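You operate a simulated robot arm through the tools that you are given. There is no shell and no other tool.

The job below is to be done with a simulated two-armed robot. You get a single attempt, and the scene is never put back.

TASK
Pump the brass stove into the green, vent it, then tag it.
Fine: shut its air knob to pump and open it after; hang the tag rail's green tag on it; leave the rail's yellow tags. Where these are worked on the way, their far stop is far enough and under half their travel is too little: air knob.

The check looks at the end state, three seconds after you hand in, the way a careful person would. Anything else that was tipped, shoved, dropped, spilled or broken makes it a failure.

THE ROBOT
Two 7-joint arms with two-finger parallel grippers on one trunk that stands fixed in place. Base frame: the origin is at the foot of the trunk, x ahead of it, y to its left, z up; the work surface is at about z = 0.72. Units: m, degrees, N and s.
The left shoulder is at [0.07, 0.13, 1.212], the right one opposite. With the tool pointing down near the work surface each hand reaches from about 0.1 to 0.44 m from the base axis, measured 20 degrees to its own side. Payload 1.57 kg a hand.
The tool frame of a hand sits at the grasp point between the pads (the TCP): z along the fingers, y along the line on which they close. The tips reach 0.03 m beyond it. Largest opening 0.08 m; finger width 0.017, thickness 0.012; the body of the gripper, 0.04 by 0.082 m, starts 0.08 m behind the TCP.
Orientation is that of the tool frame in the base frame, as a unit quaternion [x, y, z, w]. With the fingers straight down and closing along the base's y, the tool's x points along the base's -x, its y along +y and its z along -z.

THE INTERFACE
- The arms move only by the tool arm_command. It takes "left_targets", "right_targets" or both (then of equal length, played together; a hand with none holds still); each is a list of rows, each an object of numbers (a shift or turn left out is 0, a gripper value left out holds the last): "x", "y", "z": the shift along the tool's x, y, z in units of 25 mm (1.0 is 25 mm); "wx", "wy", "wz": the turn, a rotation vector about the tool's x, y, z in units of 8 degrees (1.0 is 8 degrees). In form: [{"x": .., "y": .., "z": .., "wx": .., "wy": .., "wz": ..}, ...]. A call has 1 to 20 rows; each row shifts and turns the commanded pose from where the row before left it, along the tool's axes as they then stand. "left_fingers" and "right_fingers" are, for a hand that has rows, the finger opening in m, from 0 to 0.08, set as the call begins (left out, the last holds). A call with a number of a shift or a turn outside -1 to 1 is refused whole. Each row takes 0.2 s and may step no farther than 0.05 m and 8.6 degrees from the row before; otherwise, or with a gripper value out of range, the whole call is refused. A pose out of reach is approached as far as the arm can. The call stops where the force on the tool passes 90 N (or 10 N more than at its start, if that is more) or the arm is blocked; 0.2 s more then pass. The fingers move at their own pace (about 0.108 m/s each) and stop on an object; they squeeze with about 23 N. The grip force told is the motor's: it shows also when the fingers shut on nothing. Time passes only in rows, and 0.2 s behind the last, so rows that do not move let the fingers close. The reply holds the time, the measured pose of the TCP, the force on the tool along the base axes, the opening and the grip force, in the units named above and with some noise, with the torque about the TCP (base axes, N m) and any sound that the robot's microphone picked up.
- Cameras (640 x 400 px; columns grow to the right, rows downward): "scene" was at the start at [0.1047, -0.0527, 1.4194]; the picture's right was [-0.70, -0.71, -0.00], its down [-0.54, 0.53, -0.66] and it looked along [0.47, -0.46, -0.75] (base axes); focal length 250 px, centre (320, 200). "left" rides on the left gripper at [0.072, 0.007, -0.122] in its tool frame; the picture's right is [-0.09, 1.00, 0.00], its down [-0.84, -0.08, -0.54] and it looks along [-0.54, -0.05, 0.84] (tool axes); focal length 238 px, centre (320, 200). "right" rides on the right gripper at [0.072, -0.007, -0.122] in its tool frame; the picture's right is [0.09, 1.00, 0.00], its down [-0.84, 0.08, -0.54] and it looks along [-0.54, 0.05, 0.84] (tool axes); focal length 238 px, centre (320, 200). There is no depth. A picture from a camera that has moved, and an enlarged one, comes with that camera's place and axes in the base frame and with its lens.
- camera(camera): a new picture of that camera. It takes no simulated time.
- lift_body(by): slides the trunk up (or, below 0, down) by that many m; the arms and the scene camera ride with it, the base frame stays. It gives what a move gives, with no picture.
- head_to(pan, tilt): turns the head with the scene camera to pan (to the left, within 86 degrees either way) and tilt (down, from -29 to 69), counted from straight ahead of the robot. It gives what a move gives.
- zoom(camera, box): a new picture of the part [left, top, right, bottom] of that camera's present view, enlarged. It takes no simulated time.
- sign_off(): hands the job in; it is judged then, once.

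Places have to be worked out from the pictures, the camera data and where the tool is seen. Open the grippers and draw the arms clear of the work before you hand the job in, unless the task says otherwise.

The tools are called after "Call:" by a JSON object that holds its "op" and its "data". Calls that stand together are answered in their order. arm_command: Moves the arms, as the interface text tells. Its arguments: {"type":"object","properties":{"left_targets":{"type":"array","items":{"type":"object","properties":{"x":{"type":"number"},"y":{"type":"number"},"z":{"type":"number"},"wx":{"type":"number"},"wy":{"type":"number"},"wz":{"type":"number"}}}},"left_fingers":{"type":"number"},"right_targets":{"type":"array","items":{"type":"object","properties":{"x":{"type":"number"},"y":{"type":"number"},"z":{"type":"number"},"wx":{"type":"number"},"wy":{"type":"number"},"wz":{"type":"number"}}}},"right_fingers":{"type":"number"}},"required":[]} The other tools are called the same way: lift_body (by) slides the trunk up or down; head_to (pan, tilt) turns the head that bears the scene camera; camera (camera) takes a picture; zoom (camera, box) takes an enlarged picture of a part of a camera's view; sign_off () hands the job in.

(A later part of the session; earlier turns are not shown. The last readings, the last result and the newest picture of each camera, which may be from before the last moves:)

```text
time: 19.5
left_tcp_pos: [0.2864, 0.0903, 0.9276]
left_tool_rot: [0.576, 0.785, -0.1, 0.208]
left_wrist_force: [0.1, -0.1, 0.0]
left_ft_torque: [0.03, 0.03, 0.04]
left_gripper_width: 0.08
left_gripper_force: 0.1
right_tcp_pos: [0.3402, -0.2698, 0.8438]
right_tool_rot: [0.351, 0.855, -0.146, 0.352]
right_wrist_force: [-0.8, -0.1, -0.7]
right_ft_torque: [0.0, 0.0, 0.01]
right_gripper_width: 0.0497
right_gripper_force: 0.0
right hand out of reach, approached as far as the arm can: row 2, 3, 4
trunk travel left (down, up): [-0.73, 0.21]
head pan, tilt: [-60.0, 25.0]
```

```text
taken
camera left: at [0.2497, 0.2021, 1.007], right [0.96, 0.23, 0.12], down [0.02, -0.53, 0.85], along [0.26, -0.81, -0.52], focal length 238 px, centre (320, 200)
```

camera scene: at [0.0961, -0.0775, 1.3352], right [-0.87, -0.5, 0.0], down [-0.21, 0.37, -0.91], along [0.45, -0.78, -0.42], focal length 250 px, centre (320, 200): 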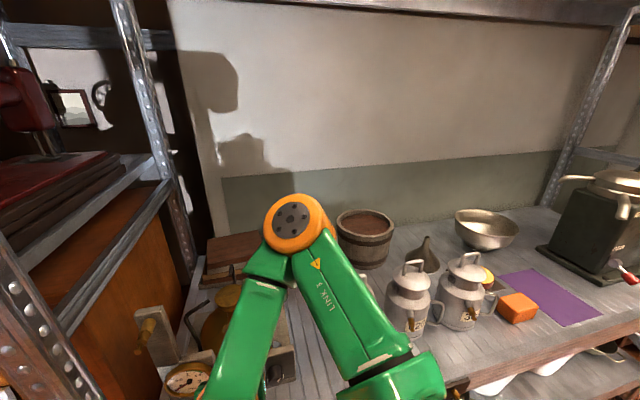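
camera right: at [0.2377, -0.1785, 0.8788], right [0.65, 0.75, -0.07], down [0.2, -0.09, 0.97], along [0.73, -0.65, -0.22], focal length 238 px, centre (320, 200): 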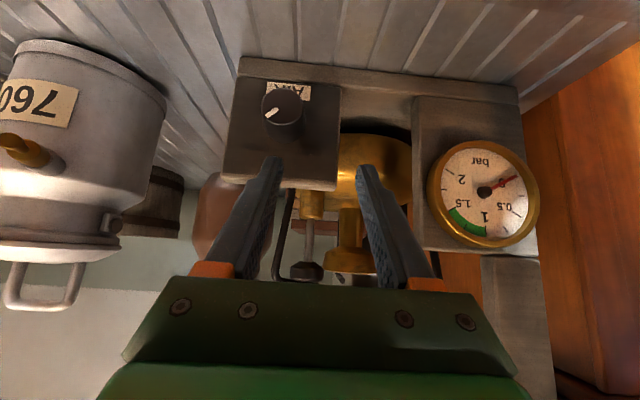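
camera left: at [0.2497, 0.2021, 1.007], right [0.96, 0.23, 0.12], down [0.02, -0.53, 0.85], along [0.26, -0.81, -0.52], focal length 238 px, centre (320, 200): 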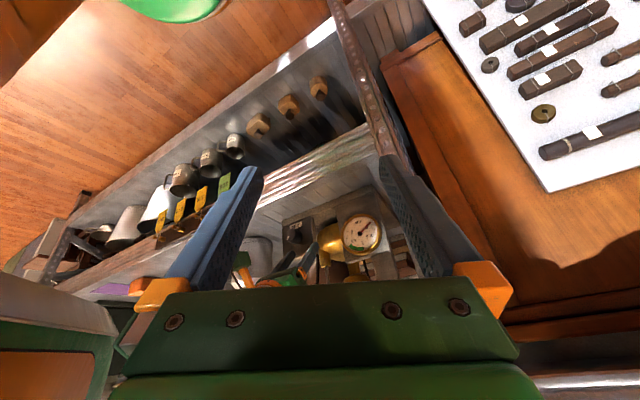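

The right arm is still folded too tightly at this trunk height. Raising the trunk gives it more shoulder-to-wrist distance, and the path upward is clear, so I'll raise it 0.12 m.

Call:
{"op": "lift_body", "data": {"by": 0.12}}

Call:
{"op": "arm_command", "data": {"right_targets": [{"x": 0.7, "z": 0.7}, {"x": 0.7, "z": 0.7}]}}

```text
time: 21.0
left_tcp_pos: [0.2866, 0.0902, 1.0478]
left_tool_rot: [0.577, 0.784, -0.101, 0.207]
left_wrist_force: [-0.3, -0.3, -0.1]
left_ft_torque: [-0.01, -0.01, 0.01]
left_gripper_width: 0.0798
left_gripper_force: 0.0
right_tcp_pos: [0.3398, -0.2698, 0.9636]
right_tool_rot: [0.35, 0.855, -0.145, 0.354]
right_wrist_force: [0.1, -0.6, 0.0]
right_ft_torque: [-0.02, -0.01, -0.02]
right_gripper_width: 0.0497
right_gripper_force: 0.0
trunk travel left (down, up): [-0.85, 0.09]
head pan, tilt: [-60.0, 25.0]
```

```text
time: 21.6
left_tcp_pos: [0.2859, 0.0897, 1.0484]
left_tool_rot: [0.577, 0.784, -0.1, 0.207]
left_wrist_force: [0.7, -1.1, 0.4]
left_ft_torque: [0.0, 0.03, -0.01]
left_gripper_width: 0.0798
left_gripper_force: 0.1
right_tcp_pos: [0.3433, -0.2926, 0.9467]
right_tool_rot: [0.351, 0.856, -0.144, 0.352]
right_wrist_force: [-0.5, 0.5, 0.3]
right_ft_torque: [-0.05, 0.0, -0.01]
right_gripper_width: 0.0502
right_gripper_force: 0.1
right hand out of reach, approached as far as the arm can: row 1, 2
trunk travel left (down, up): [-0.85, 0.09]
head pan, tilt: [-60.0, 25.0]
```

The wrist centre lies about 0.3 m behind the TCP, so a horizontal approach would put the wrist inside the trunk. Instead I'll grip the knob from above and tilt the hand around the knob's axis, wrist swinging from right to left, which turns it counter-clockwise. First I'll pitch back to vertical.

Call:
{"op": "arm_command", "data": {"right_targets": [{"wy": 0.94, "z": -0.3}, {"wy": 0.94, "z": -0.3}, {"wy": 0.94}, {"wy": 0.94}, {"wy": 0.94}, {"wy": 0.94}]}}

Call:
{"op": "camera", "data": {"camera": "right"}}

```text
time: 23.0
left_tcp_pos: [0.2858, 0.0904, 1.0477]
left_tool_rot: [0.576, 0.785, -0.099, 0.207]
left_wrist_force: [0.6, 0.9, -0.3]
left_ft_torque: [-0.02, 0.0, 0.01]
left_gripper_width: 0.0798
left_gripper_force: 0.0
right_tcp_pos: [0.3357, -0.2858, 0.959]
right_tool_rot: [0.38, 0.925, 0.001, -0.002]
right_wrist_force: [0.0, -0.2, 0.6]
right_ft_torque: [-0.01, -0.02, 0.01]
right_gripper_width: 0.0498
right_gripper_force: 0.1
trunk travel left (down, up): [-0.85, 0.09]
head pan, tilt: [-60.0, 25.0]
```

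```text
taken
camera right: at [0.2801, -0.2403, 1.0801], right [0.63, 0.77, 0.0], down [0.65, -0.54, 0.54], along [0.42, -0.34, -0.84], focal length 238 px, centre (320, 200)
```

right: 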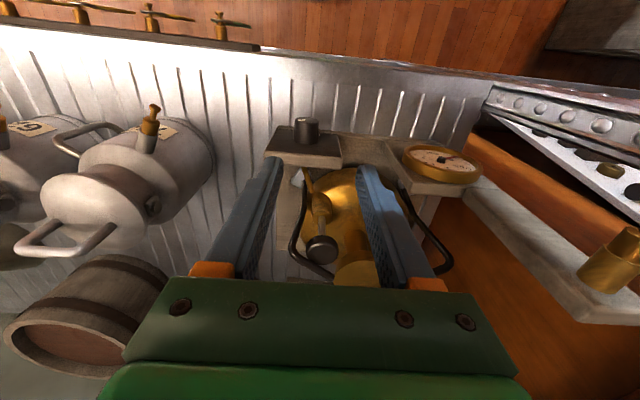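

The hand is vertical again over the panel. I'll zoom in on this close view to refine the knob, panel plane, plunger and wire-arm positions.

Call:
{"op": "zoom", "data": {"camera": "right", "box": [240, 100, 400, 200]}}

Call:
{"op": "zoom", "data": {"camera": "right", "box": [270, 180, 398, 290]}}

Call:
{"op": "zoom", "data": {"camera": "left", "box": [270, 160, 398, 240]}}

```text
4.00 times, centred on (320, 150) of right
camera zoom: at [0.2801, -0.2403, 1.0801], right [0.63, 0.77, 0.0], down [0.65, -0.54, 0.54], along [0.42, -0.34, -0.84], focal length 953 px, centre (320, 400)
```

zoom: 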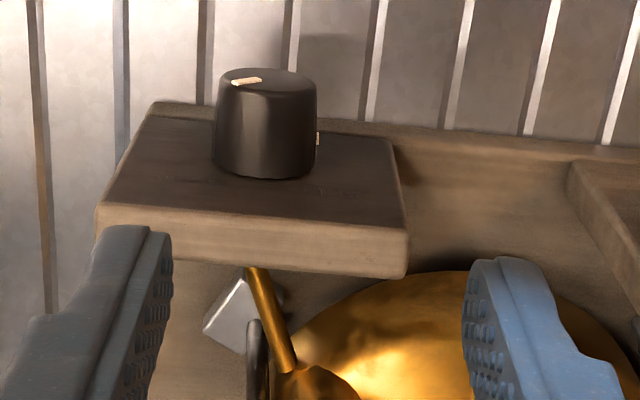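

```text
3.64 times, centred on (334, 235) of right
camera zoom: at [0.2801, -0.2403, 1.0801], right [0.63, 0.77, 0.0], down [0.65, -0.54, 0.54], along [0.42, -0.34, -0.84], focal length 867 px, centre (269, 73)
```

zoom: 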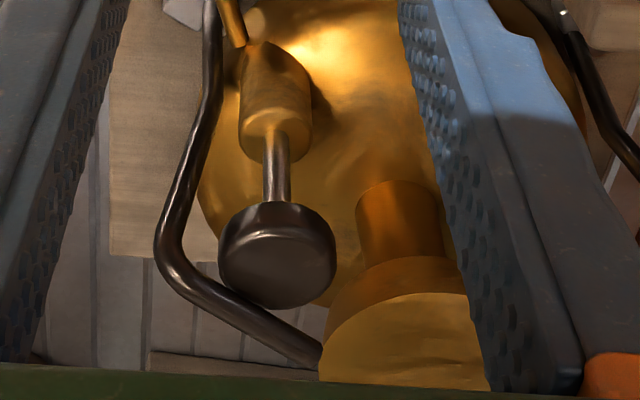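

```text
5.00 times, centred on (334, 200) of left
camera zoom: at [0.2501, 0.2019, 1.1269], right [0.96, 0.23, 0.12], down [0.02, -0.53, 0.85], along [0.26, -0.81, -0.52], focal length 1192 px, centre (250, 200)
```

zoom: 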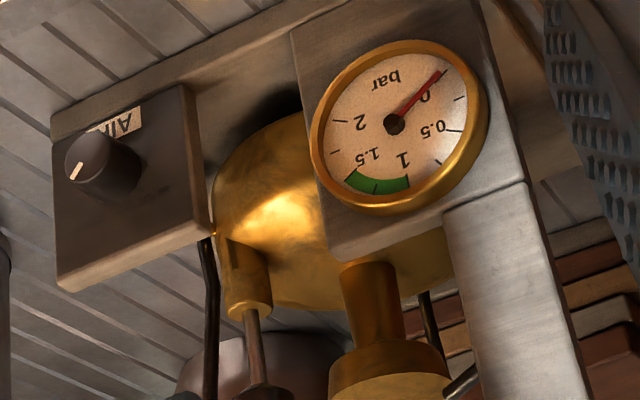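

Refined, the knob is centred at u = -0.016 and z = 0.782, spanning v = 0.446 to 0.472. I'll tilt the hand 40° so the wrist leans to the viewer's right, then move to a pre-grasp point along that axis.

Call:
{"op": "arm_command", "data": {"right_targets": [{"wx": -1}, {"wx": -1}, {"wx": -1}, {"wx": -1}, {"wx": -1}, {"x": -0.1, "y": -0.84, "z": 0.234}, {"x": -0.1, "y": -0.84, "z": 0.234}, {"x": -0.1, "y": -0.84, "z": 0.234}, {"x": -0.1, "y": -0.84, "z": 0.234}, {"x": -0.1, "y": -0.84, "z": 0.234}, {"x": -0.1, "y": -0.84, "z": 0.234}], "right_fingers": 0.055}}

Call:
{"op": "camera", "data": {"camera": "right"}}

Call:
{"op": "camera", "data": {"camera": "left"}}

```text
time: 25.4
left_tcp_pos: [0.2852, 0.0901, 1.048]
left_tool_rot: [0.577, 0.784, -0.1, 0.206]
left_wrist_force: [0.3, 0.4, -1.5]
left_ft_torque: [0.01, -0.01, 0.03]
left_gripper_width: 0.0798
left_gripper_force: 0.0
right_tcp_pos: [0.2934, -0.3471, 0.8505]
right_tool_rot: [0.357, 0.869, 0.317, 0.128]
right_wrist_force: [0.2, -0.7, 0.1]
right_ft_torque: [0.04, -0.04, 0.04]
right_gripper_width: 0.055
right_gripper_force: 0.0
trunk travel left (down, up): [-0.85, 0.09]
head pan, tilt: [-60.0, 25.0]
```

```text
taken
camera right: at [0.1837, -0.357, 0.9386], right [0.47, 0.61, 0.64], down [0.39, -0.79, 0.46], along [0.79, 0.03, -0.61], focal length 238 px, centre (320, 200)
```

right: 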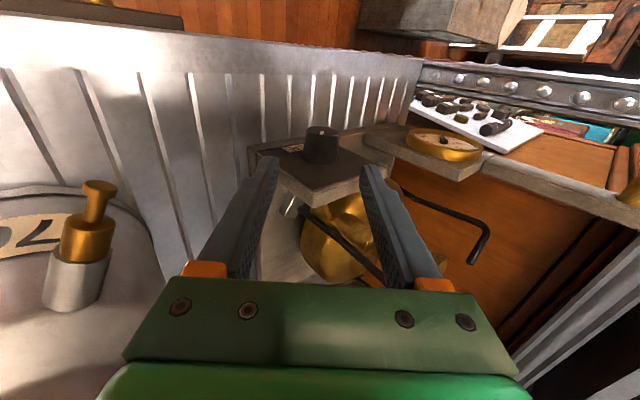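

```text
taken
camera left: at [0.2495, 0.202, 1.127], right [0.96, 0.23, 0.12], down [0.02, -0.53, 0.85], along [0.26, -0.81, -0.52], focal length 238 px, centre (320, 200)
```

left: 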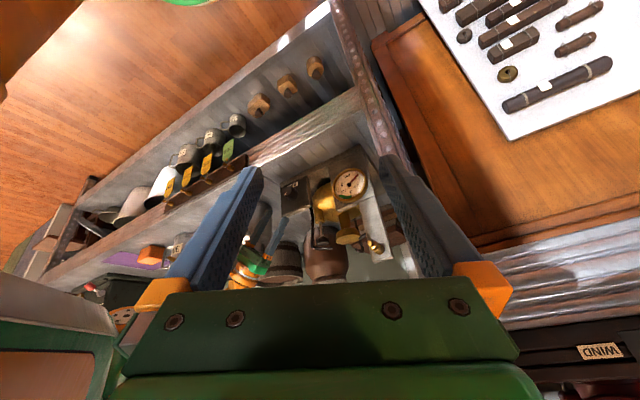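

The TCP sits on the pre-grasp point and the knob appears centred between the fingers. I'll advance 0.06 m along the tool axis and check again.

Call:
{"op": "arm_command", "data": {"right_targets": [{"z": 0.6}, {"z": 0.6}, {"z": 0.6}, {"z": 0.6}]}}

Call:
{"op": "zoom", "data": {"camera": "right", "box": [240, 100, 400, 200]}}

Call:
{"op": "zoom", "data": {"camera": "left", "box": [255, 150, 383, 230]}}

```text
time: 26.4
left_tcp_pos: [0.2874, 0.0898, 1.0479]
left_tool_rot: [0.575, 0.785, -0.1, 0.208]
left_wrist_force: [0.2, 0.8, -0.1]
left_ft_torque: [-0.02, -0.02, 0.04]
left_gripper_width: 0.0799
left_gripper_force: 0.2
right_tcp_pos: [0.3181, -0.3211, 0.8021]
right_tool_rot: [0.358, 0.869, 0.317, 0.127]
right_wrist_force: [0.2, -0.7, -0.1]
right_ft_torque: [0.03, 0.02, 0.02]
right_gripper_width: 0.055
right_gripper_force: 0.1
trunk travel left (down, up): [-0.85, 0.09]
head pan, tilt: [-60.0, 25.0]
```

```text
4.00 times, centred on (320, 150) of right
camera zoom: at [0.2091, -0.3295, 0.8918], right [0.47, 0.61, 0.64], down [0.39, -0.79, 0.46], along [0.79, 0.03, -0.62], focal length 953 px, centre (320, 400)
```

zoom: 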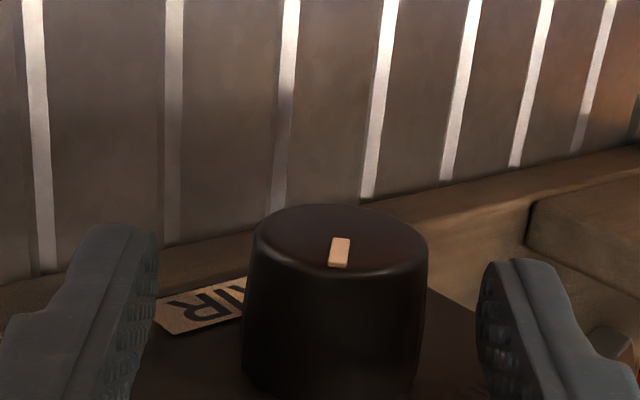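

```text
5.00 times, centred on (319, 190) of left
camera zoom: at [0.2499, 0.2025, 1.1269], right [0.96, 0.23, 0.12], down [0.02, -0.53, 0.85], along [0.26, -0.81, -0.52], focal length 1192 px, centre (325, 250)
```

zoom: 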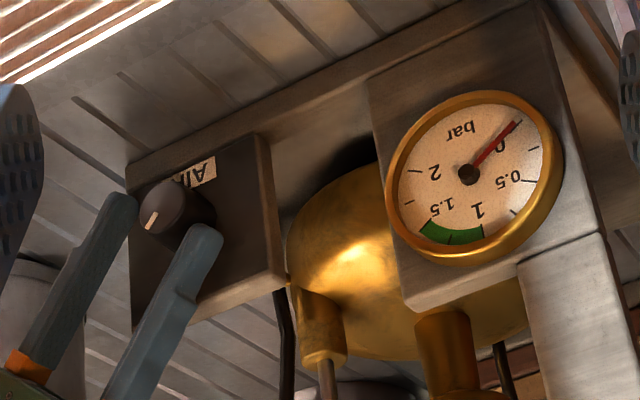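

The knob is between the fingertips. I'll advance the last 29 mm with a small centring correction, then close the fingers on it.

Call:
{"op": "arm_command", "data": {"right_targets": [{"z": 0.58, "y": 0.07, "x": -0.06}, {"z": 0.58, "y": 0.07, "x": -0.06}]}}

Call:
{"op": "zoom", "data": {"camera": "left", "box": [255, 150, 383, 230]}}

Call:
{"op": "zoom", "data": {"camera": "right", "box": [240, 100, 400, 200]}}

```text
time: 27.0
left_tcp_pos: [0.2852, 0.0902, 1.0463]
left_tool_rot: [0.576, 0.784, -0.101, 0.207]
left_wrist_force: [-0.1, -1.1, 0.1]
left_ft_torque: [-0.03, -0.04, -0.01]
left_gripper_width: 0.0802
left_gripper_force: 0.1
right_tcp_pos: [0.3367, -0.3072, 0.7838]
right_tool_rot: [0.357, 0.87, 0.316, 0.127]
right_wrist_force: [-0.4, -0.1, 0.1]
right_ft_torque: [-0.01, -0.02, 0.0]
right_gripper_width: 0.055
right_gripper_force: 0.0
trunk travel left (down, up): [-0.85, 0.09]
head pan, tilt: [-60.0, 25.0]
```

```text
5.00 times, centred on (319, 190) of left
camera zoom: at [0.2502, 0.2025, 1.1268], right [0.96, 0.23, 0.12], down [0.02, -0.53, 0.85], along [0.26, -0.81, -0.52], focal length 1192 px, centre (325, 250)
```

zoom: 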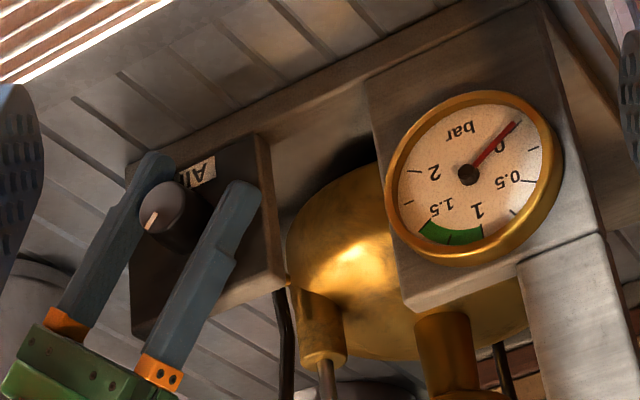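

```text
4.00 times, centred on (320, 150) of right
camera zoom: at [0.2281, -0.3165, 0.8735], right [0.47, 0.61, 0.64], down [0.39, -0.79, 0.46], along [0.79, 0.03, -0.61], focal length 953 px, centre (320, 400)
```

zoom: 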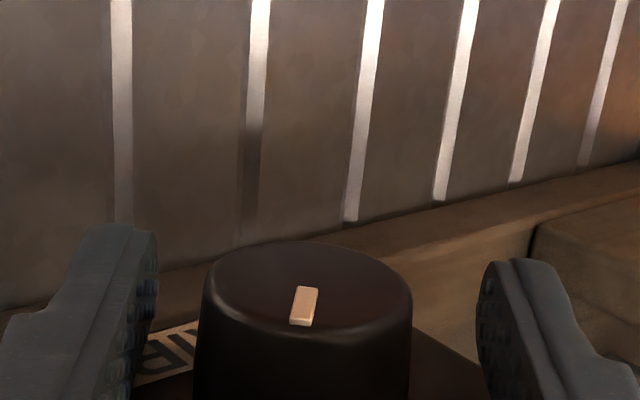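

The knob is well inside the fingers, about 2 mm off-centre. I'll correct that and close the grip.

Call:
{"op": "arm_command", "data": {"right_targets": [{"y": -0.07}, {}, {}], "right_fingers": 0.0}}

```text
time: 27.8
left_tcp_pos: [0.2855, 0.0899, 1.0477]
left_tool_rot: [0.577, 0.784, -0.101, 0.207]
left_wrist_force: [-0.5, 0.9, 0.2]
left_ft_torque: [0.01, 0.03, 0.0]
left_gripper_width: 0.0797
left_gripper_force: 0.0
right_tcp_pos: [0.3364, -0.3099, 0.7842]
right_tool_rot: [0.358, 0.87, 0.316, 0.127]
right_wrist_force: [-1.3, 1.2, -1.1]
right_ft_torque: [0.28, 0.27, 0.21]
right_gripper_width: 0.0307
right_gripper_force: 39.9
trunk travel left (down, up): [-0.85, 0.09]
head pan, tilt: [-60.0, 25.0]
```

I have a firm grip, with 30.7 mm between the pads. Now I'll rotate the hand about the knob axis, 40° counter-clockwise first.

Call:
{"op": "arm_command", "data": {"right_targets": [{"wx": 0.8}, {"wx": 0.8}, {"wx": 0.8}, {"wx": 0.8}, {"wx": 0.8}, {"wx": 0.8}]}}

Call:
{"op": "zoom", "data": {"camera": "left", "box": [255, 150, 383, 230]}}

Call:
{"op": "zoom", "data": {"camera": "right", "box": [240, 100, 400, 200]}}

```text
time: 29.2
left_tcp_pos: [0.2868, 0.0895, 1.0476]
left_tool_rot: [0.577, 0.784, -0.1, 0.207]
left_wrist_force: [-1.1, 0.5, 0.3]
left_ft_torque: [0.01, 0.01, -0.02]
left_gripper_width: 0.0799
left_gripper_force: 0.1
right_tcp_pos: [0.337, -0.3092, 0.7822]
right_tool_rot: [0.38, 0.925, 0.012, 0.002]
right_wrist_force: [-1.7, -0.9, -4.4]
right_ft_torque: [0.04, 0.04, -0.08]
right_gripper_width: 0.0309
right_gripper_force: 40.1
trunk travel left (down, up): [-0.85, 0.09]
head pan, tilt: [-60.0, 25.0]
```

```text
5.00 times, centred on (319, 190) of left
camera zoom: at [0.25, 0.2018, 1.1269], right [0.96, 0.23, 0.12], down [0.02, -0.53, 0.85], along [0.26, -0.81, -0.52], focal length 1192 px, centre (325, 250)
```

zoom: 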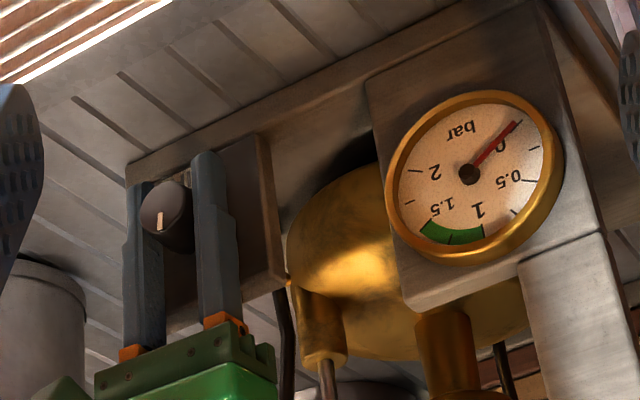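

```text
4.00 times, centred on (320, 150) of right
camera zoom: at [0.2791, -0.2654, 0.9051], right [0.63, 0.77, 0.02], down [0.64, -0.54, 0.54], along [0.43, -0.33, -0.84], focal length 953 px, centre (320, 400)
```

zoom: 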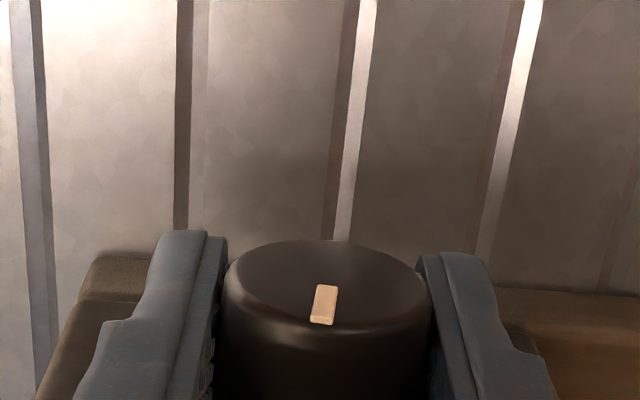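

The pointer turned with the hand, so the grip holds. I'll continue about 26° more while watching clearance to the gauge box on the left.

Call:
{"op": "arm_command", "data": {"right_targets": [{"wx": 0.8}, {"wx": 0.8}, {"wx": 0.8}, {"wx": 0.8}]}}

Call:
{"op": "zoom", "data": {"camera": "left", "box": [255, 150, 383, 230]}}

```text
time: 30.2
left_tcp_pos: [0.2858, 0.09, 1.0475]
left_tool_rot: [0.576, 0.784, -0.101, 0.206]
left_wrist_force: [-0.3, 0.5, 0.1]
left_ft_torque: [-0.02, -0.01, 0.0]
left_gripper_width: 0.08
left_gripper_force: 0.0
right_tcp_pos: [0.3373, -0.3096, 0.7838]
right_tool_rot: [0.37, 0.905, -0.193, -0.081]
right_wrist_force: [1.7, -1.7, 1.6]
right_ft_torque: [-0.06, -0.02, -0.24]
right_gripper_width: 0.0307
right_gripper_force: 40.2
trunk travel left (down, up): [-0.85, 0.09]
head pan, tilt: [-60.0, 25.0]
```

```text
5.00 times, centred on (319, 190) of left
camera zoom: at [0.2503, 0.2026, 1.1267], right [0.96, 0.23, 0.12], down [0.02, -0.53, 0.85], along [0.26, -0.81, -0.52], focal length 1192 px, centre (325, 250)
```

zoom: 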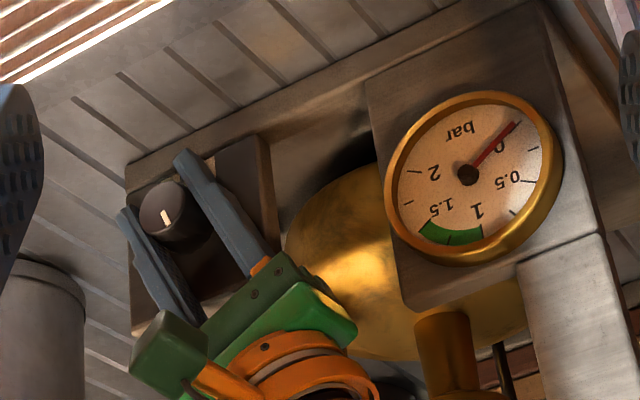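

The pointer is past 12 o'clock toward SHUT, with 64° turned. I'll open the fingers, swing the hand back to the right around the free knob, and regrip.

Call:
{"op": "arm_command", "data": {"right_targets": [{}, {}], "right_fingers": 0.05}}

Call:
{"op": "arm_command", "data": {"right_targets": [{"wx": -0.9}, {"wx": -0.9}, {"wx": -0.9}, {"wx": -0.9}, {"wx": -0.9}, {"wx": -0.9}]}}

Call:
{"op": "zoom", "data": {"camera": "left", "box": [255, 150, 383, 230]}}

Call:
{"op": "zoom", "data": {"camera": "right", "box": [240, 100, 400, 200]}}

```text
time: 30.8
left_tcp_pos: [0.2849, 0.0905, 1.048]
left_tool_rot: [0.576, 0.784, -0.1, 0.207]
left_wrist_force: [-0.3, 0.2, -0.1]
left_ft_torque: [0.02, 0.01, -0.03]
left_gripper_width: 0.0798
left_gripper_force: 0.2
right_tcp_pos: [0.3365, -0.3078, 0.7832]
right_tool_rot: [0.371, 0.905, -0.192, -0.081]
right_wrist_force: [-0.2, -0.8, -0.6]
right_ft_torque: [0.04, 0.0, 0.02]
right_gripper_width: 0.05
right_gripper_force: 0.1
trunk travel left (down, up): [-0.85, 0.09]
head pan, tilt: [-60.0, 25.0]
```

```text
time: 32.2
left_tcp_pos: [0.2853, 0.0889, 1.0482]
left_tool_rot: [0.577, 0.784, -0.101, 0.207]
left_wrist_force: [-0.7, -0.4, 0.0]
left_ft_torque: [0.0, -0.01, -0.04]
left_gripper_width: 0.0799
left_gripper_force: 0.1
right_tcp_pos: [0.3367, -0.308, 0.7829]
right_tool_rot: [0.375, 0.912, 0.155, 0.062]
right_wrist_force: [0.1, -0.1, 0.7]
right_ft_torque: [0.02, 0.01, 0.01]
right_gripper_width: 0.0502
right_gripper_force: 0.1
trunk travel left (down, up): [-0.85, 0.09]
head pan, tilt: [-60.0, 25.0]
```

```text
5.00 times, centred on (319, 190) of left
camera zoom: at [0.2492, 0.202, 1.1271], right [0.96, 0.23, 0.12], down [0.02, -0.53, 0.85], along [0.26, -0.81, -0.52], focal length 1192 px, centre (325, 250)
```

zoom: 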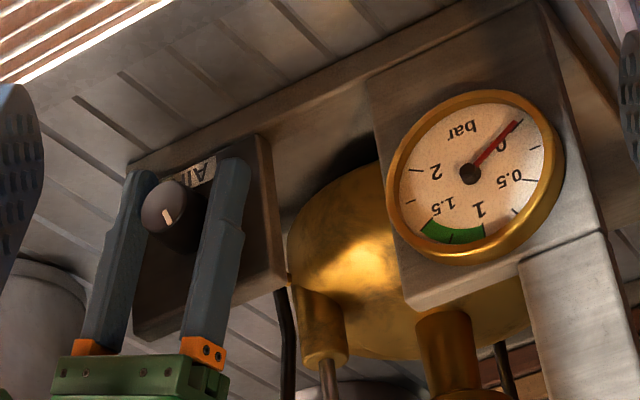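

```text
4.00 times, centred on (320, 150) of right
camera zoom: at [0.2528, -0.2913, 0.8962], right [0.6, 0.73, 0.33], down [0.52, -0.66, 0.53], along [0.61, -0.15, -0.78], focal length 953 px, centre (320, 400)
```

zoom: 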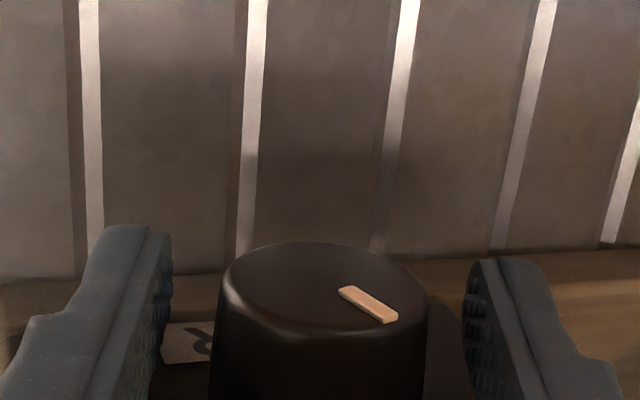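

The knob stayed put. I'll tilt back 16° more, regrip, then turn further toward SHUT.

Call:
{"op": "arm_command", "data": {"right_targets": [{"wx": -1}, {"wx": -1}]}}

Call:
{"op": "arm_command", "data": {"right_targets": [{}, {}, {}], "right_fingers": 0.0}}

Call:
{"op": "arm_command", "data": {"right_targets": [{"wx": 0.8}, {"wx": 0.8}, {"wx": 0.8}, {"wx": 0.8}]}}

Call:
{"op": "zoom", "data": {"camera": "left", "box": [255, 150, 383, 230]}}

Call:
{"op": "zoom", "data": {"camera": "right", "box": [240, 100, 400, 200]}}

```text
time: 32.8
left_tcp_pos: [0.2848, 0.088, 1.0482]
left_tool_rot: [0.577, 0.784, -0.1, 0.207]
left_wrist_force: [0.3, 0.2, 0.3]
left_ft_torque: [-0.01, -0.03, 0.0]
left_gripper_width: 0.08
left_gripper_force: 0.0
right_tcp_pos: [0.3361, -0.3092, 0.7833]
right_tool_rot: [0.362, 0.882, 0.281, 0.114]
right_wrist_force: [-0.5, 0.3, -0.3]
right_ft_torque: [0.0, 0.0, -0.01]
right_gripper_width: 0.0498
right_gripper_force: 0.0
trunk travel left (down, up): [-0.85, 0.09]
head pan, tilt: [-60.0, 25.0]
```

```text
time: 33.6
left_tcp_pos: [0.2855, 0.0894, 1.0475]
left_tool_rot: [0.577, 0.784, -0.101, 0.207]
left_wrist_force: [-0.1, 0.4, -0.9]
left_ft_torque: [0.02, -0.01, 0.0]
left_gripper_width: 0.0801
left_gripper_force: 0.0
right_tcp_pos: [0.3368, -0.3088, 0.7829]
right_tool_rot: [0.363, 0.882, 0.279, 0.112]
right_wrist_force: [-2.4, -0.2, -5.1]
right_ft_torque: [-0.31, -0.35, -0.4]
right_gripper_width: 0.0307
right_gripper_force: 39.7
trunk travel left (down, up): [-0.85, 0.09]
head pan, tilt: [-60.0, 25.0]
```

```text
time: 34.6
left_tcp_pos: [0.2859, 0.0906, 1.0483]
left_tool_rot: [0.577, 0.784, -0.101, 0.207]
left_wrist_force: [-0.3, 0.4, 0.0]
left_ft_torque: [0.0, 0.01, -0.03]
left_gripper_width: 0.0799
left_gripper_force: 0.1
right_tcp_pos: [0.3356, -0.3084, 0.7843]
right_tool_rot: [0.378, 0.922, 0.077, 0.029]
right_wrist_force: [0.1, -0.8, -0.5]
right_ft_torque: [0.52, 0.53, 0.22]
right_gripper_width: 0.0308
right_gripper_force: 40.2
trunk travel left (down, up): [-0.85, 0.09]
head pan, tilt: [-60.0, 25.0]
```

```text
5.00 times, centred on (319, 190) of left
camera zoom: at [0.25, 0.2019, 1.1269], right [0.96, 0.23, 0.12], down [0.02, -0.53, 0.85], along [0.26, -0.81, -0.52], focal length 1192 px, centre (325, 250)
```

zoom: 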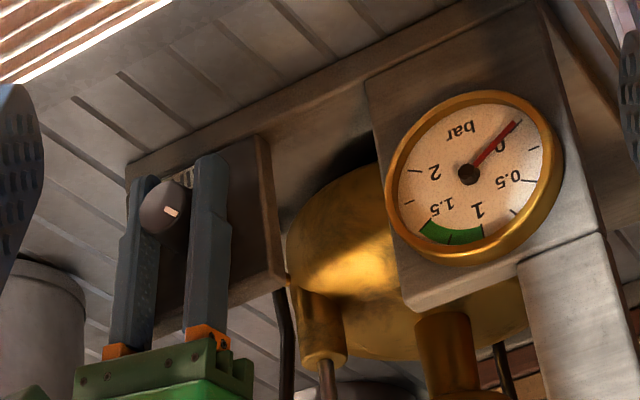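

```text
4.00 times, centred on (320, 150) of right
camera zoom: at [0.2669, -0.2774, 0.9022], right [0.62, 0.76, 0.16], down [0.59, -0.6, 0.54], along [0.51, -0.24, -0.82], focal length 953 px, centre (320, 400)
```

zoom: 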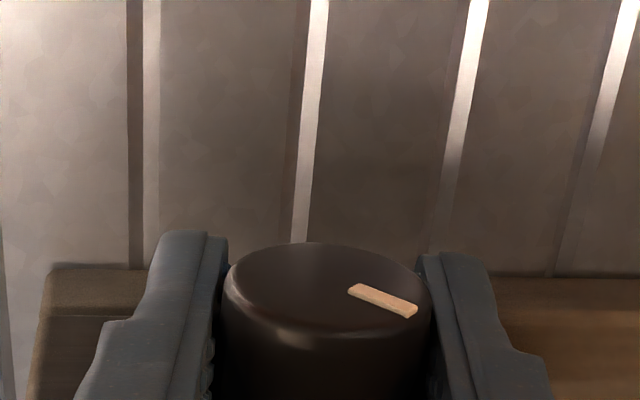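

About 87° is turned and the pointer is near SHUT. I'll continue in smaller steps until the stop.

Call:
{"op": "arm_command", "data": {"right_targets": [{"wx": 0.6}, {"wx": 0.6}, {"wx": 0.6}]}}

Call:
{"op": "zoom", "data": {"camera": "left", "box": [255, 150, 383, 230]}}

Call:
{"op": "zoom", "data": {"camera": "right", "box": [240, 100, 400, 200]}}

```text
time: 35.4
left_tcp_pos: [0.2861, 0.0899, 1.0482]
left_tool_rot: [0.576, 0.784, -0.101, 0.207]
left_wrist_force: [0.5, 0.4, -0.3]
left_ft_torque: [0.01, 0.01, -0.02]
left_gripper_width: 0.08
left_gripper_force: 0.0
right_tcp_pos: [0.3367, -0.3074, 0.7831]
right_tool_rot: [0.379, 0.925, -0.039, -0.017]
right_wrist_force: [-2.1, -0.6, -0.3]
right_ft_torque: [0.12, -0.36, -0.06]
right_gripper_width: 0.0308
right_gripper_force: 39.9
trunk travel left (down, up): [-0.85, 0.09]
head pan, tilt: [-60.0, 25.0]
```

```text
5.00 times, centred on (319, 190) of left
camera zoom: at [0.2495, 0.2023, 1.1269], right [0.96, 0.23, 0.12], down [0.02, -0.53, 0.85], along [0.26, -0.81, -0.52], focal length 1192 px, centre (325, 250)
```

zoom: 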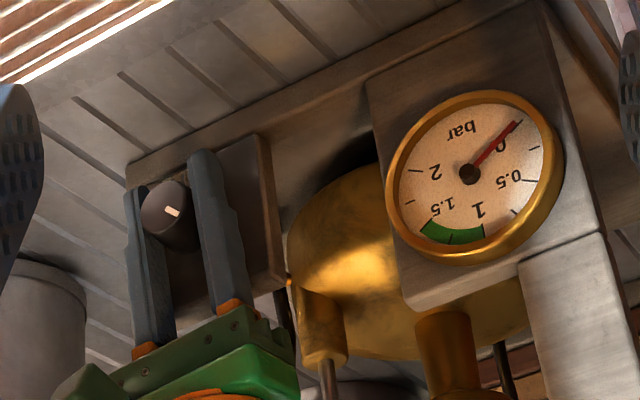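

```text
4.00 times, centred on (320, 150) of right
camera zoom: at [0.2883, -0.2551, 0.9053], right [0.63, 0.77, -0.09], down [0.68, -0.5, 0.53], along [0.37, -0.39, -0.84], focal length 953 px, centre (320, 400)
```

zoom: 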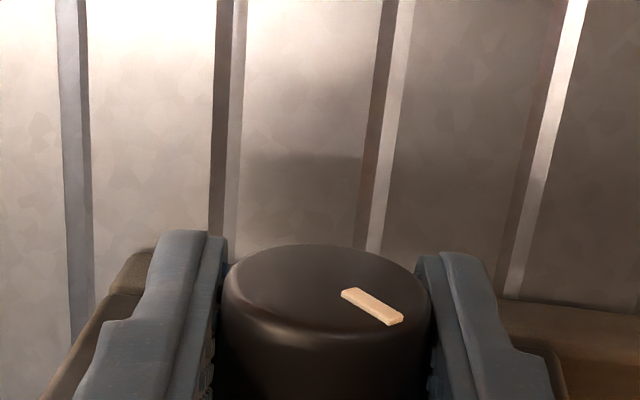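

The pointer stopped while the fingers slipped, with about 0.34 N·m around the knob axis, so the knob is at its SHUT stop. I'll release and retreat upward.

Call:
{"op": "arm_command", "data": {"right_targets": [{}, {}], "right_fingers": 0.05}}

Call:
{"op": "arm_command", "data": {"right_targets": [{"z": -0.9}, {"z": -0.9}, {"z": -0.9}, {"z": -0.9}, {"z": -0.9}, {"z": -0.9}, {"z": -0.9}, {"wx": -0.6, "z": -0.8}]}}

Call:
{"op": "zoom", "data": {"camera": "left", "box": [270, 165, 334, 205]}}

Call:
{"op": "camera", "data": {"camera": "right"}}

```text
time: 36.0
left_tcp_pos: [0.2854, 0.0906, 1.0471]
left_tool_rot: [0.576, 0.785, -0.1, 0.207]
left_wrist_force: [-0.6, -0.5, -0.1]
left_ft_torque: [0.02, 0.03, 0.03]
left_gripper_width: 0.0803
left_gripper_force: 0.1
right_tcp_pos: [0.3351, -0.3078, 0.7829]
right_tool_rot: [0.38, 0.924, -0.039, -0.017]
right_wrist_force: [-0.2, -0.4, 0.0]
right_ft_torque: [0.02, -0.02, 0.03]
right_gripper_width: 0.0499
right_gripper_force: 0.0
trunk travel left (down, up): [-0.85, 0.09]
head pan, tilt: [-60.0, 25.0]
```

```text
time: 37.8
left_tcp_pos: [0.2856, 0.0896, 1.0482]
left_tool_rot: [0.577, 0.784, -0.101, 0.207]
left_wrist_force: [0.3, 0.7, 0.5]
left_ft_torque: [-0.03, 0.0, 0.0]
left_gripper_width: 0.0802
left_gripper_force: 0.0
right_tcp_pos: [0.348, -0.2959, 0.9615]
right_tool_rot: [0.38, 0.925, 0.001, -0.001]
right_wrist_force: [0.0, 0.2, 1.0]
right_ft_torque: [0.0, -0.01, 0.0]
right_gripper_width: 0.0501
right_gripper_force: 0.1
trunk travel left (down, up): [-0.85, 0.09]
head pan, tilt: [-60.0, 25.0]
```

```text
10.00 times, centred on (302, 185) of left
camera zoom: at [0.249, 0.2022, 1.1271], right [0.96, 0.23, 0.12], down [0.02, -0.53, 0.85], along [0.26, -0.81, -0.52], focal length 2384 px, centre (500, 350)
```

zoom: 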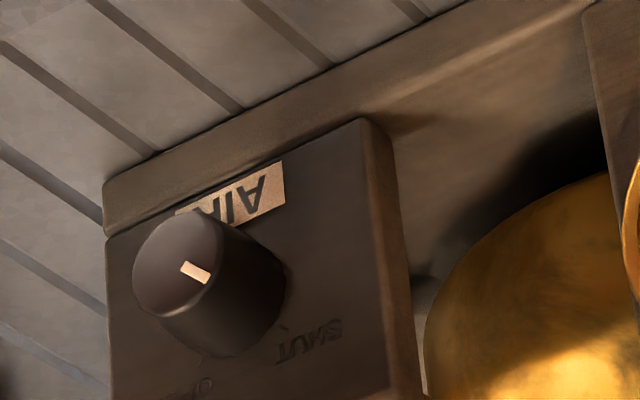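

```text
taken
camera right: at [0.2916, -0.2514, 1.0826], right [0.63, 0.77, 0.0], down [0.65, -0.53, 0.54], along [0.42, -0.34, -0.84], focal length 238 px, centre (320, 200)
```

right: 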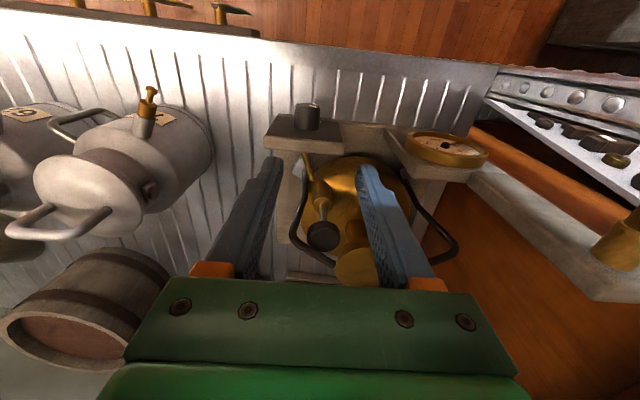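

The pointer now aims at SHUT. Next I'll close the right fingers, rise, move over the plunger knob at about (0.419, -0.348), and yaw about 33° so the closed tips sit parallel to the wire arm beside it.

Call:
{"op": "arm_command", "data": {"right_targets": [{"x": -0.86, "y": 0.14, "z": -0.4}, {"x": -0.86, "y": 0.14, "z": -0.4}, {"x": -0.86, "y": 0.14, "z": -0.4}, {"x": -0.86, "y": 0.14, "z": -0.4}, {"wz": 0.83}, {"wz": 0.83}, {"wz": 0.83}, {"wz": 0.83}, {"wz": 0.83}], "right_fingers": 0.0}}

Call:
{"op": "camera", "data": {"camera": "right"}}

Call:
{"op": "camera", "data": {"camera": "left"}}

```text
time: 39.8
left_tcp_pos: [0.2862, 0.0904, 1.0485]
left_tool_rot: [0.576, 0.784, -0.1, 0.207]
left_wrist_force: [-0.2, 0.6, -1.1]
left_ft_torque: [0.01, 0.01, 0.02]
left_gripper_width: 0.0799
left_gripper_force: 0.0
right_tcp_pos: [0.419, -0.349, 1.0001]
right_tool_rot: [0.629, 0.777, -0.001, -0.003]
right_wrist_force: [0.5, -0.1, 0.2]
right_ft_torque: [0.03, -0.01, 0.0]
right_gripper_width: 0.0
right_gripper_force: 21.1
trunk travel left (down, up): [-0.85, 0.09]
head pan, tilt: [-60.0, 25.0]
```

```text
taken
camera right: at [0.3979, -0.2793, 1.1216], right [0.95, 0.3, 0.0], down [0.25, -0.8, 0.54], along [0.16, -0.52, -0.84], focal length 238 px, centre (320, 200)
```

right: 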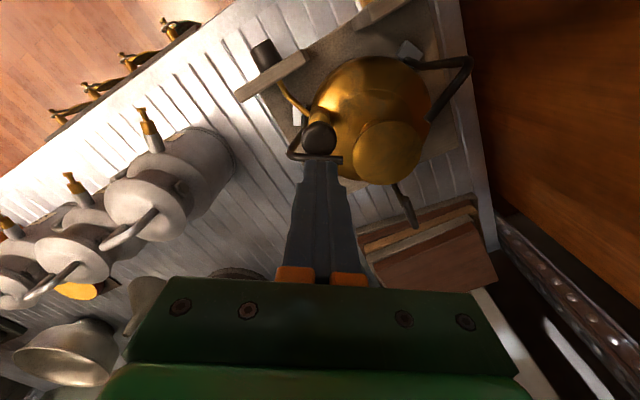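

```text
taken
camera left: at [0.2495, 0.2023, 1.127], right [0.96, 0.23, 0.12], down [0.02, -0.53, 0.85], along [0.26, -0.81, -0.52], focal length 238 px, centre (320, 200)
```

left: 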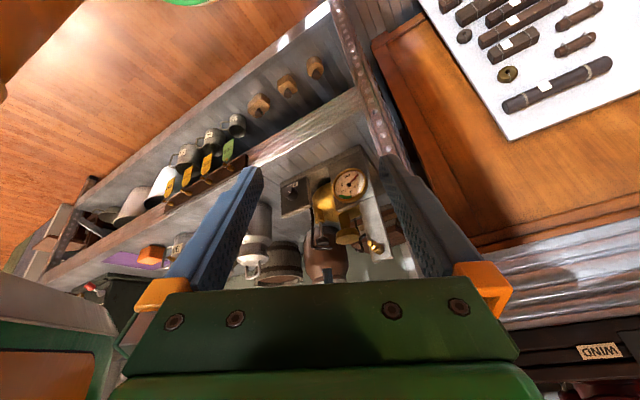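

The hand is over the plunger. I'll zoom in to see the closed tips against the knob and wire arm.

Call:
{"op": "zoom", "data": {"camera": "right", "box": [270, 100, 398, 180]}}

Call:
{"op": "zoom", "data": {"camera": "left", "box": [290, 190, 386, 290]}}

```text
5.00 times, centred on (334, 140) of right
camera zoom: at [0.3979, -0.2793, 1.1216], right [0.95, 0.3, 0.0], down [0.25, -0.8, 0.54], along [0.16, -0.52, -0.84], focal length 1192 px, centre (250, 500)
```

zoom: 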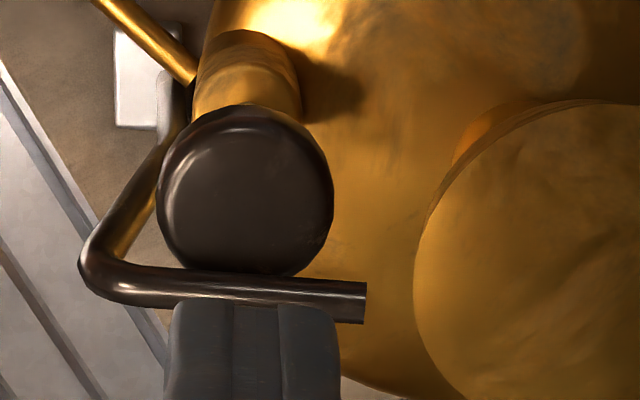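

```text
4.00 times, centred on (338, 240) of left
camera zoom: at [0.2495, 0.2023, 1.127], right [0.96, 0.23, 0.12], down [0.02, -0.53, 0.85], along [0.26, -0.81, -0.52], focal length 953 px, centre (248, 40)
```

zoom: 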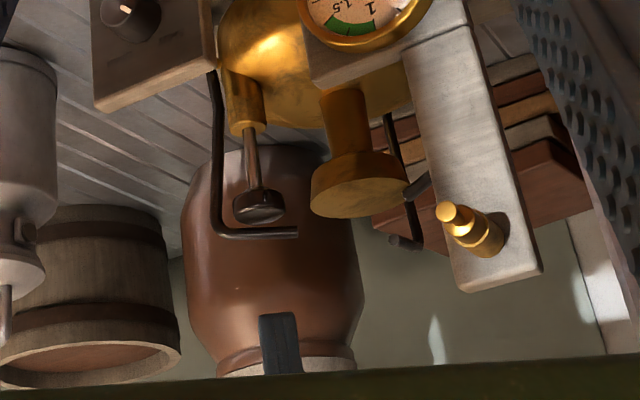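

The knob centre is (0.4185, -0.349, 0.90), the wire arm axis is about 14 mm away at z ≈ 0.914, and about 46 mm of stem is visible. I'll shift 4 mm away from the wire and come down to just above the knob.

Call:
{"op": "arm_command", "data": {"right_targets": [{"x": 0.17, "z": 0.7}, {"z": 0.7}, {"z": 0.7}]}}

Call:
{"op": "zoom", "data": {"camera": "right", "box": [270, 100, 398, 180]}}

Call:
{"op": "zoom", "data": {"camera": "left", "box": [290, 190, 386, 290]}}

```text
time: 40.6
left_tcp_pos: [0.2859, 0.0883, 1.0473]
left_tool_rot: [0.577, 0.784, -0.1, 0.206]
left_wrist_force: [0.9, -0.7, 0.0]
left_ft_torque: [-0.03, 0.03, -0.02]
left_gripper_width: 0.0799
left_gripper_force: 0.0
right_tcp_pos: [0.4168, -0.3438, 0.9482]
right_tool_rot: [0.628, 0.778, 0.0, -0.002]
right_wrist_force: [-0.4, 0.9, -0.4]
right_ft_torque: [0.02, 0.01, 0.0]
right_gripper_width: 0.0
right_gripper_force: 21.6
trunk travel left (down, up): [-0.85, 0.09]
head pan, tilt: [-60.0, 25.0]
```

```text
5.00 times, centred on (334, 140) of right
camera zoom: at [0.3958, -0.275, 1.0685], right [0.95, 0.3, 0.0], down [0.25, -0.8, 0.54], along [0.16, -0.52, -0.84], focal length 1192 px, centre (250, 500)
```

zoom: 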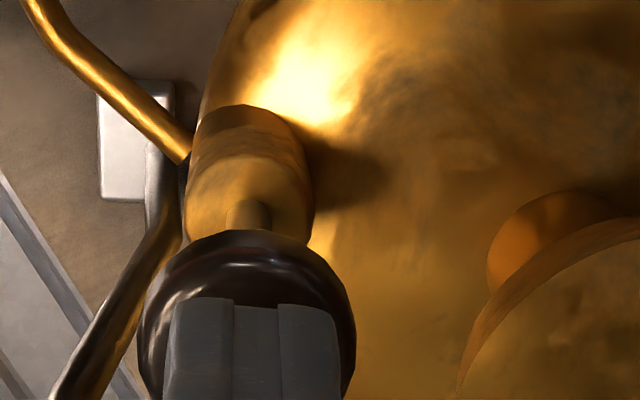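

```text
4.00 times, centred on (338, 240) of left
camera zoom: at [0.2497, 0.2022, 1.127], right [0.96, 0.23, 0.12], down [0.02, -0.53, 0.85], along [0.26, -0.81, -0.52], focal length 953 px, centre (248, 40)
```

zoom: 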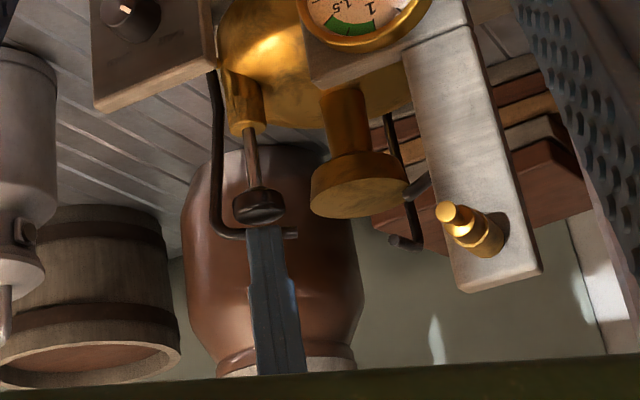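

The tips are right above the knob and clear of the wire. I'll press down 30 mm in small steps.

Call:
{"op": "arm_command", "data": {"right_targets": [{"z": 0.4}, {"z": 0.4}, {"z": 0.4}]}}

Call:
{"op": "zoom", "data": {"camera": "left", "box": [290, 150, 386, 250]}}

```text
time: 41.4
left_tcp_pos: [0.2866, 0.0919, 1.0484]
left_tool_rot: [0.577, 0.784, -0.101, 0.207]
left_wrist_force: [0.3, -0.5, 0.3]
left_ft_torque: [0.0, 0.01, 0.01]
left_gripper_width: 0.0799
left_gripper_force: 0.0
right_tcp_pos: [0.4171, -0.3438, 0.9194]
right_tool_rot: [0.628, 0.778, -0.001, -0.002]
right_wrist_force: [-0.3, 0.6, 3.4]
right_ft_torque: [0.02, -0.01, -0.05]
right_gripper_width: 0.0002
right_gripper_force: 21.4
trunk travel left (down, up): [-0.85, 0.09]
head pan, tilt: [-60.0, 25.0]
```

```text
4.00 times, centred on (338, 200) of left
camera zoom: at [0.2489, 0.203, 1.127], right [0.96, 0.23, 0.12], down [0.02, -0.53, 0.85], along [0.26, -0.81, -0.52], focal length 953 px, centre (248, 200)
```

zoom: 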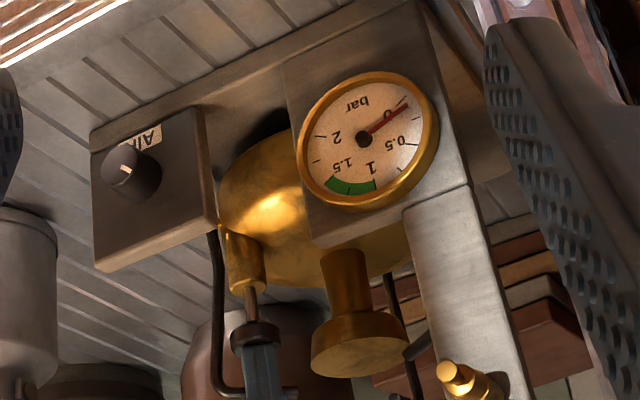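

The plunger moves with only 3 N and the gauge needle has started to rise. I'll continue down toward its bottom stop.

Call:
{"op": "arm_command", "data": {"right_targets": [{"z": 0.4}, {"z": 0.4}]}}

Call:
{"op": "zoom", "data": {"camera": "left", "box": [290, 150, 386, 250]}}

```text
time: 42.0
left_tcp_pos: [0.283, 0.0918, 1.0486]
left_tool_rot: [0.577, 0.784, -0.1, 0.207]
left_wrist_force: [0.6, 0.5, 0.9]
left_ft_torque: [0.01, 0.02, 0.02]
left_gripper_width: 0.0799
left_gripper_force: 0.1
right_tcp_pos: [0.4164, -0.342, 0.9012]
right_tool_rot: [0.629, 0.778, 0.001, 0.002]
right_wrist_force: [3.4, -5.9, 20.8]
right_ft_torque: [-0.33, -0.16, -0.02]
right_gripper_width: 0.0
right_gripper_force: 21.3
trunk travel left (down, up): [-0.85, 0.09]
head pan, tilt: [-60.0, 25.0]
```

```text
4.00 times, centred on (338, 200) of left
camera zoom: at [0.2467, 0.2039, 1.1277], right [0.96, 0.23, 0.12], down [0.02, -0.53, 0.85], along [0.26, -0.81, -0.52], focal length 953 px, centre (248, 200)
```

zoom: 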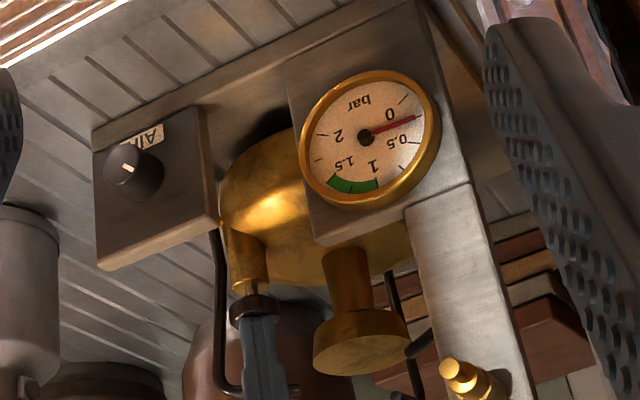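

The force is now 21 N, so the plunger is likely near its bottom, and the needle is at about 0.3 bar. I'll lift off and see whether the plunger springs back.

Call:
{"op": "arm_command", "data": {"right_targets": [{"z": -0.8}, {"z": -0.8}, {"z": -0.8}]}}

Call:
{"op": "zoom", "data": {"camera": "left", "box": [290, 150, 386, 250]}}

Call:
{"op": "zoom", "data": {"camera": "right", "box": [270, 100, 398, 180]}}

```text
time: 42.8
left_tcp_pos: [0.2861, 0.09, 1.047]
left_tool_rot: [0.576, 0.785, -0.1, 0.207]
left_wrist_force: [-0.7, -0.2, -0.2]
left_ft_torque: [-0.01, 0.01, -0.03]
left_gripper_width: 0.08
left_gripper_force: 0.1
right_tcp_pos: [0.4175, -0.3445, 0.9572]
right_tool_rot: [0.629, 0.777, -0.001, -0.004]
right_wrist_force: [0.2, -0.1, -0.4]
right_ft_torque: [-0.03, 0.0, -0.02]
right_gripper_width: 0.0
right_gripper_force: 21.4
trunk travel left (down, up): [-0.85, 0.09]
head pan, tilt: [-60.0, 25.0]
```

```text
4.00 times, centred on (338, 200) of left
camera zoom: at [0.2497, 0.2021, 1.1269], right [0.96, 0.23, 0.12], down [0.02, -0.53, 0.85], along [0.26, -0.81, -0.52], focal length 953 px, centre (248, 200)
```

zoom: 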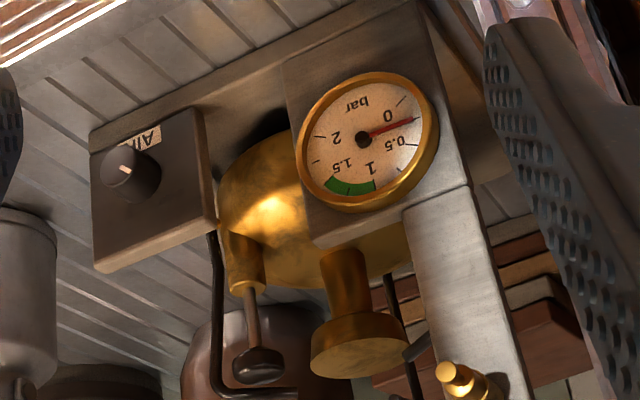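

```text
5.00 times, centred on (334, 140) of right
camera zoom: at [0.3956, -0.277, 1.0791], right [0.95, 0.3, 0.0], down [0.25, -0.8, 0.54], along [0.16, -0.52, -0.84], focal length 1192 px, centre (250, 500)
```

zoom: 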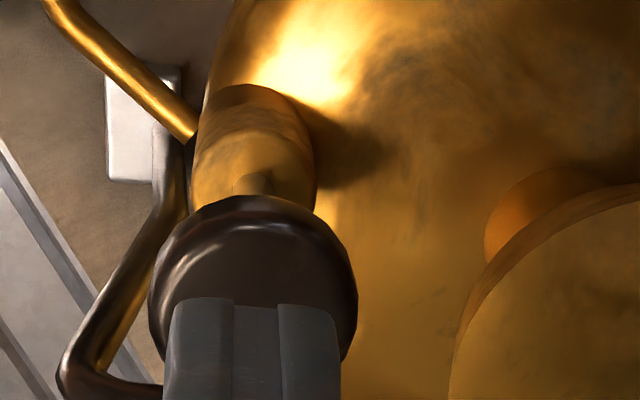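

The plunger springs back by itself and the gauge holds at about 0.3 bar, so each stroke gives about 0.3. I'll do one more stroke and read the gauge.

Call:
{"op": "arm_command", "data": {"right_targets": [{"z": 0.6}, {"z": 0.6}, {"z": 0.6}, {"z": 0.45}, {}, {"z": -0.75}, {"z": -0.75}, {"z": -0.75}]}}

Call:
{"op": "zoom", "data": {"camera": "left", "box": [320, 150, 384, 190]}}

```text
time: 44.6
left_tcp_pos: [0.2862, 0.0898, 1.047]
left_tool_rot: [0.576, 0.784, -0.1, 0.207]
left_wrist_force: [0.2, 1.5, -0.2]
left_ft_torque: [0.0, 0.02, 0.01]
left_gripper_width: 0.0799
left_gripper_force: 0.0
right_tcp_pos: [0.4179, -0.3422, 0.957]
right_tool_rot: [0.629, 0.778, 0.0, -0.003]
right_wrist_force: [0.3, 0.6, -0.5]
right_ft_torque: [0.01, -0.02, 0.01]
right_gripper_width: 0.0
right_gripper_force: 21.3
trunk travel left (down, up): [-0.85, 0.09]
head pan, tilt: [-60.0, 25.0]
```

```text
10.00 times, centred on (352, 170) of left
camera zoom: at [0.2496, 0.2025, 1.1268], right [0.96, 0.23, 0.12], down [0.02, -0.53, 0.85], along [0.26, -0.81, -0.52], focal length 2384 px, centre (0, 500)
```

zoom: 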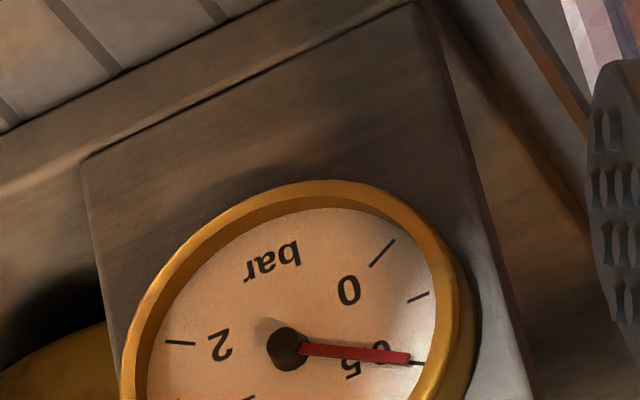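

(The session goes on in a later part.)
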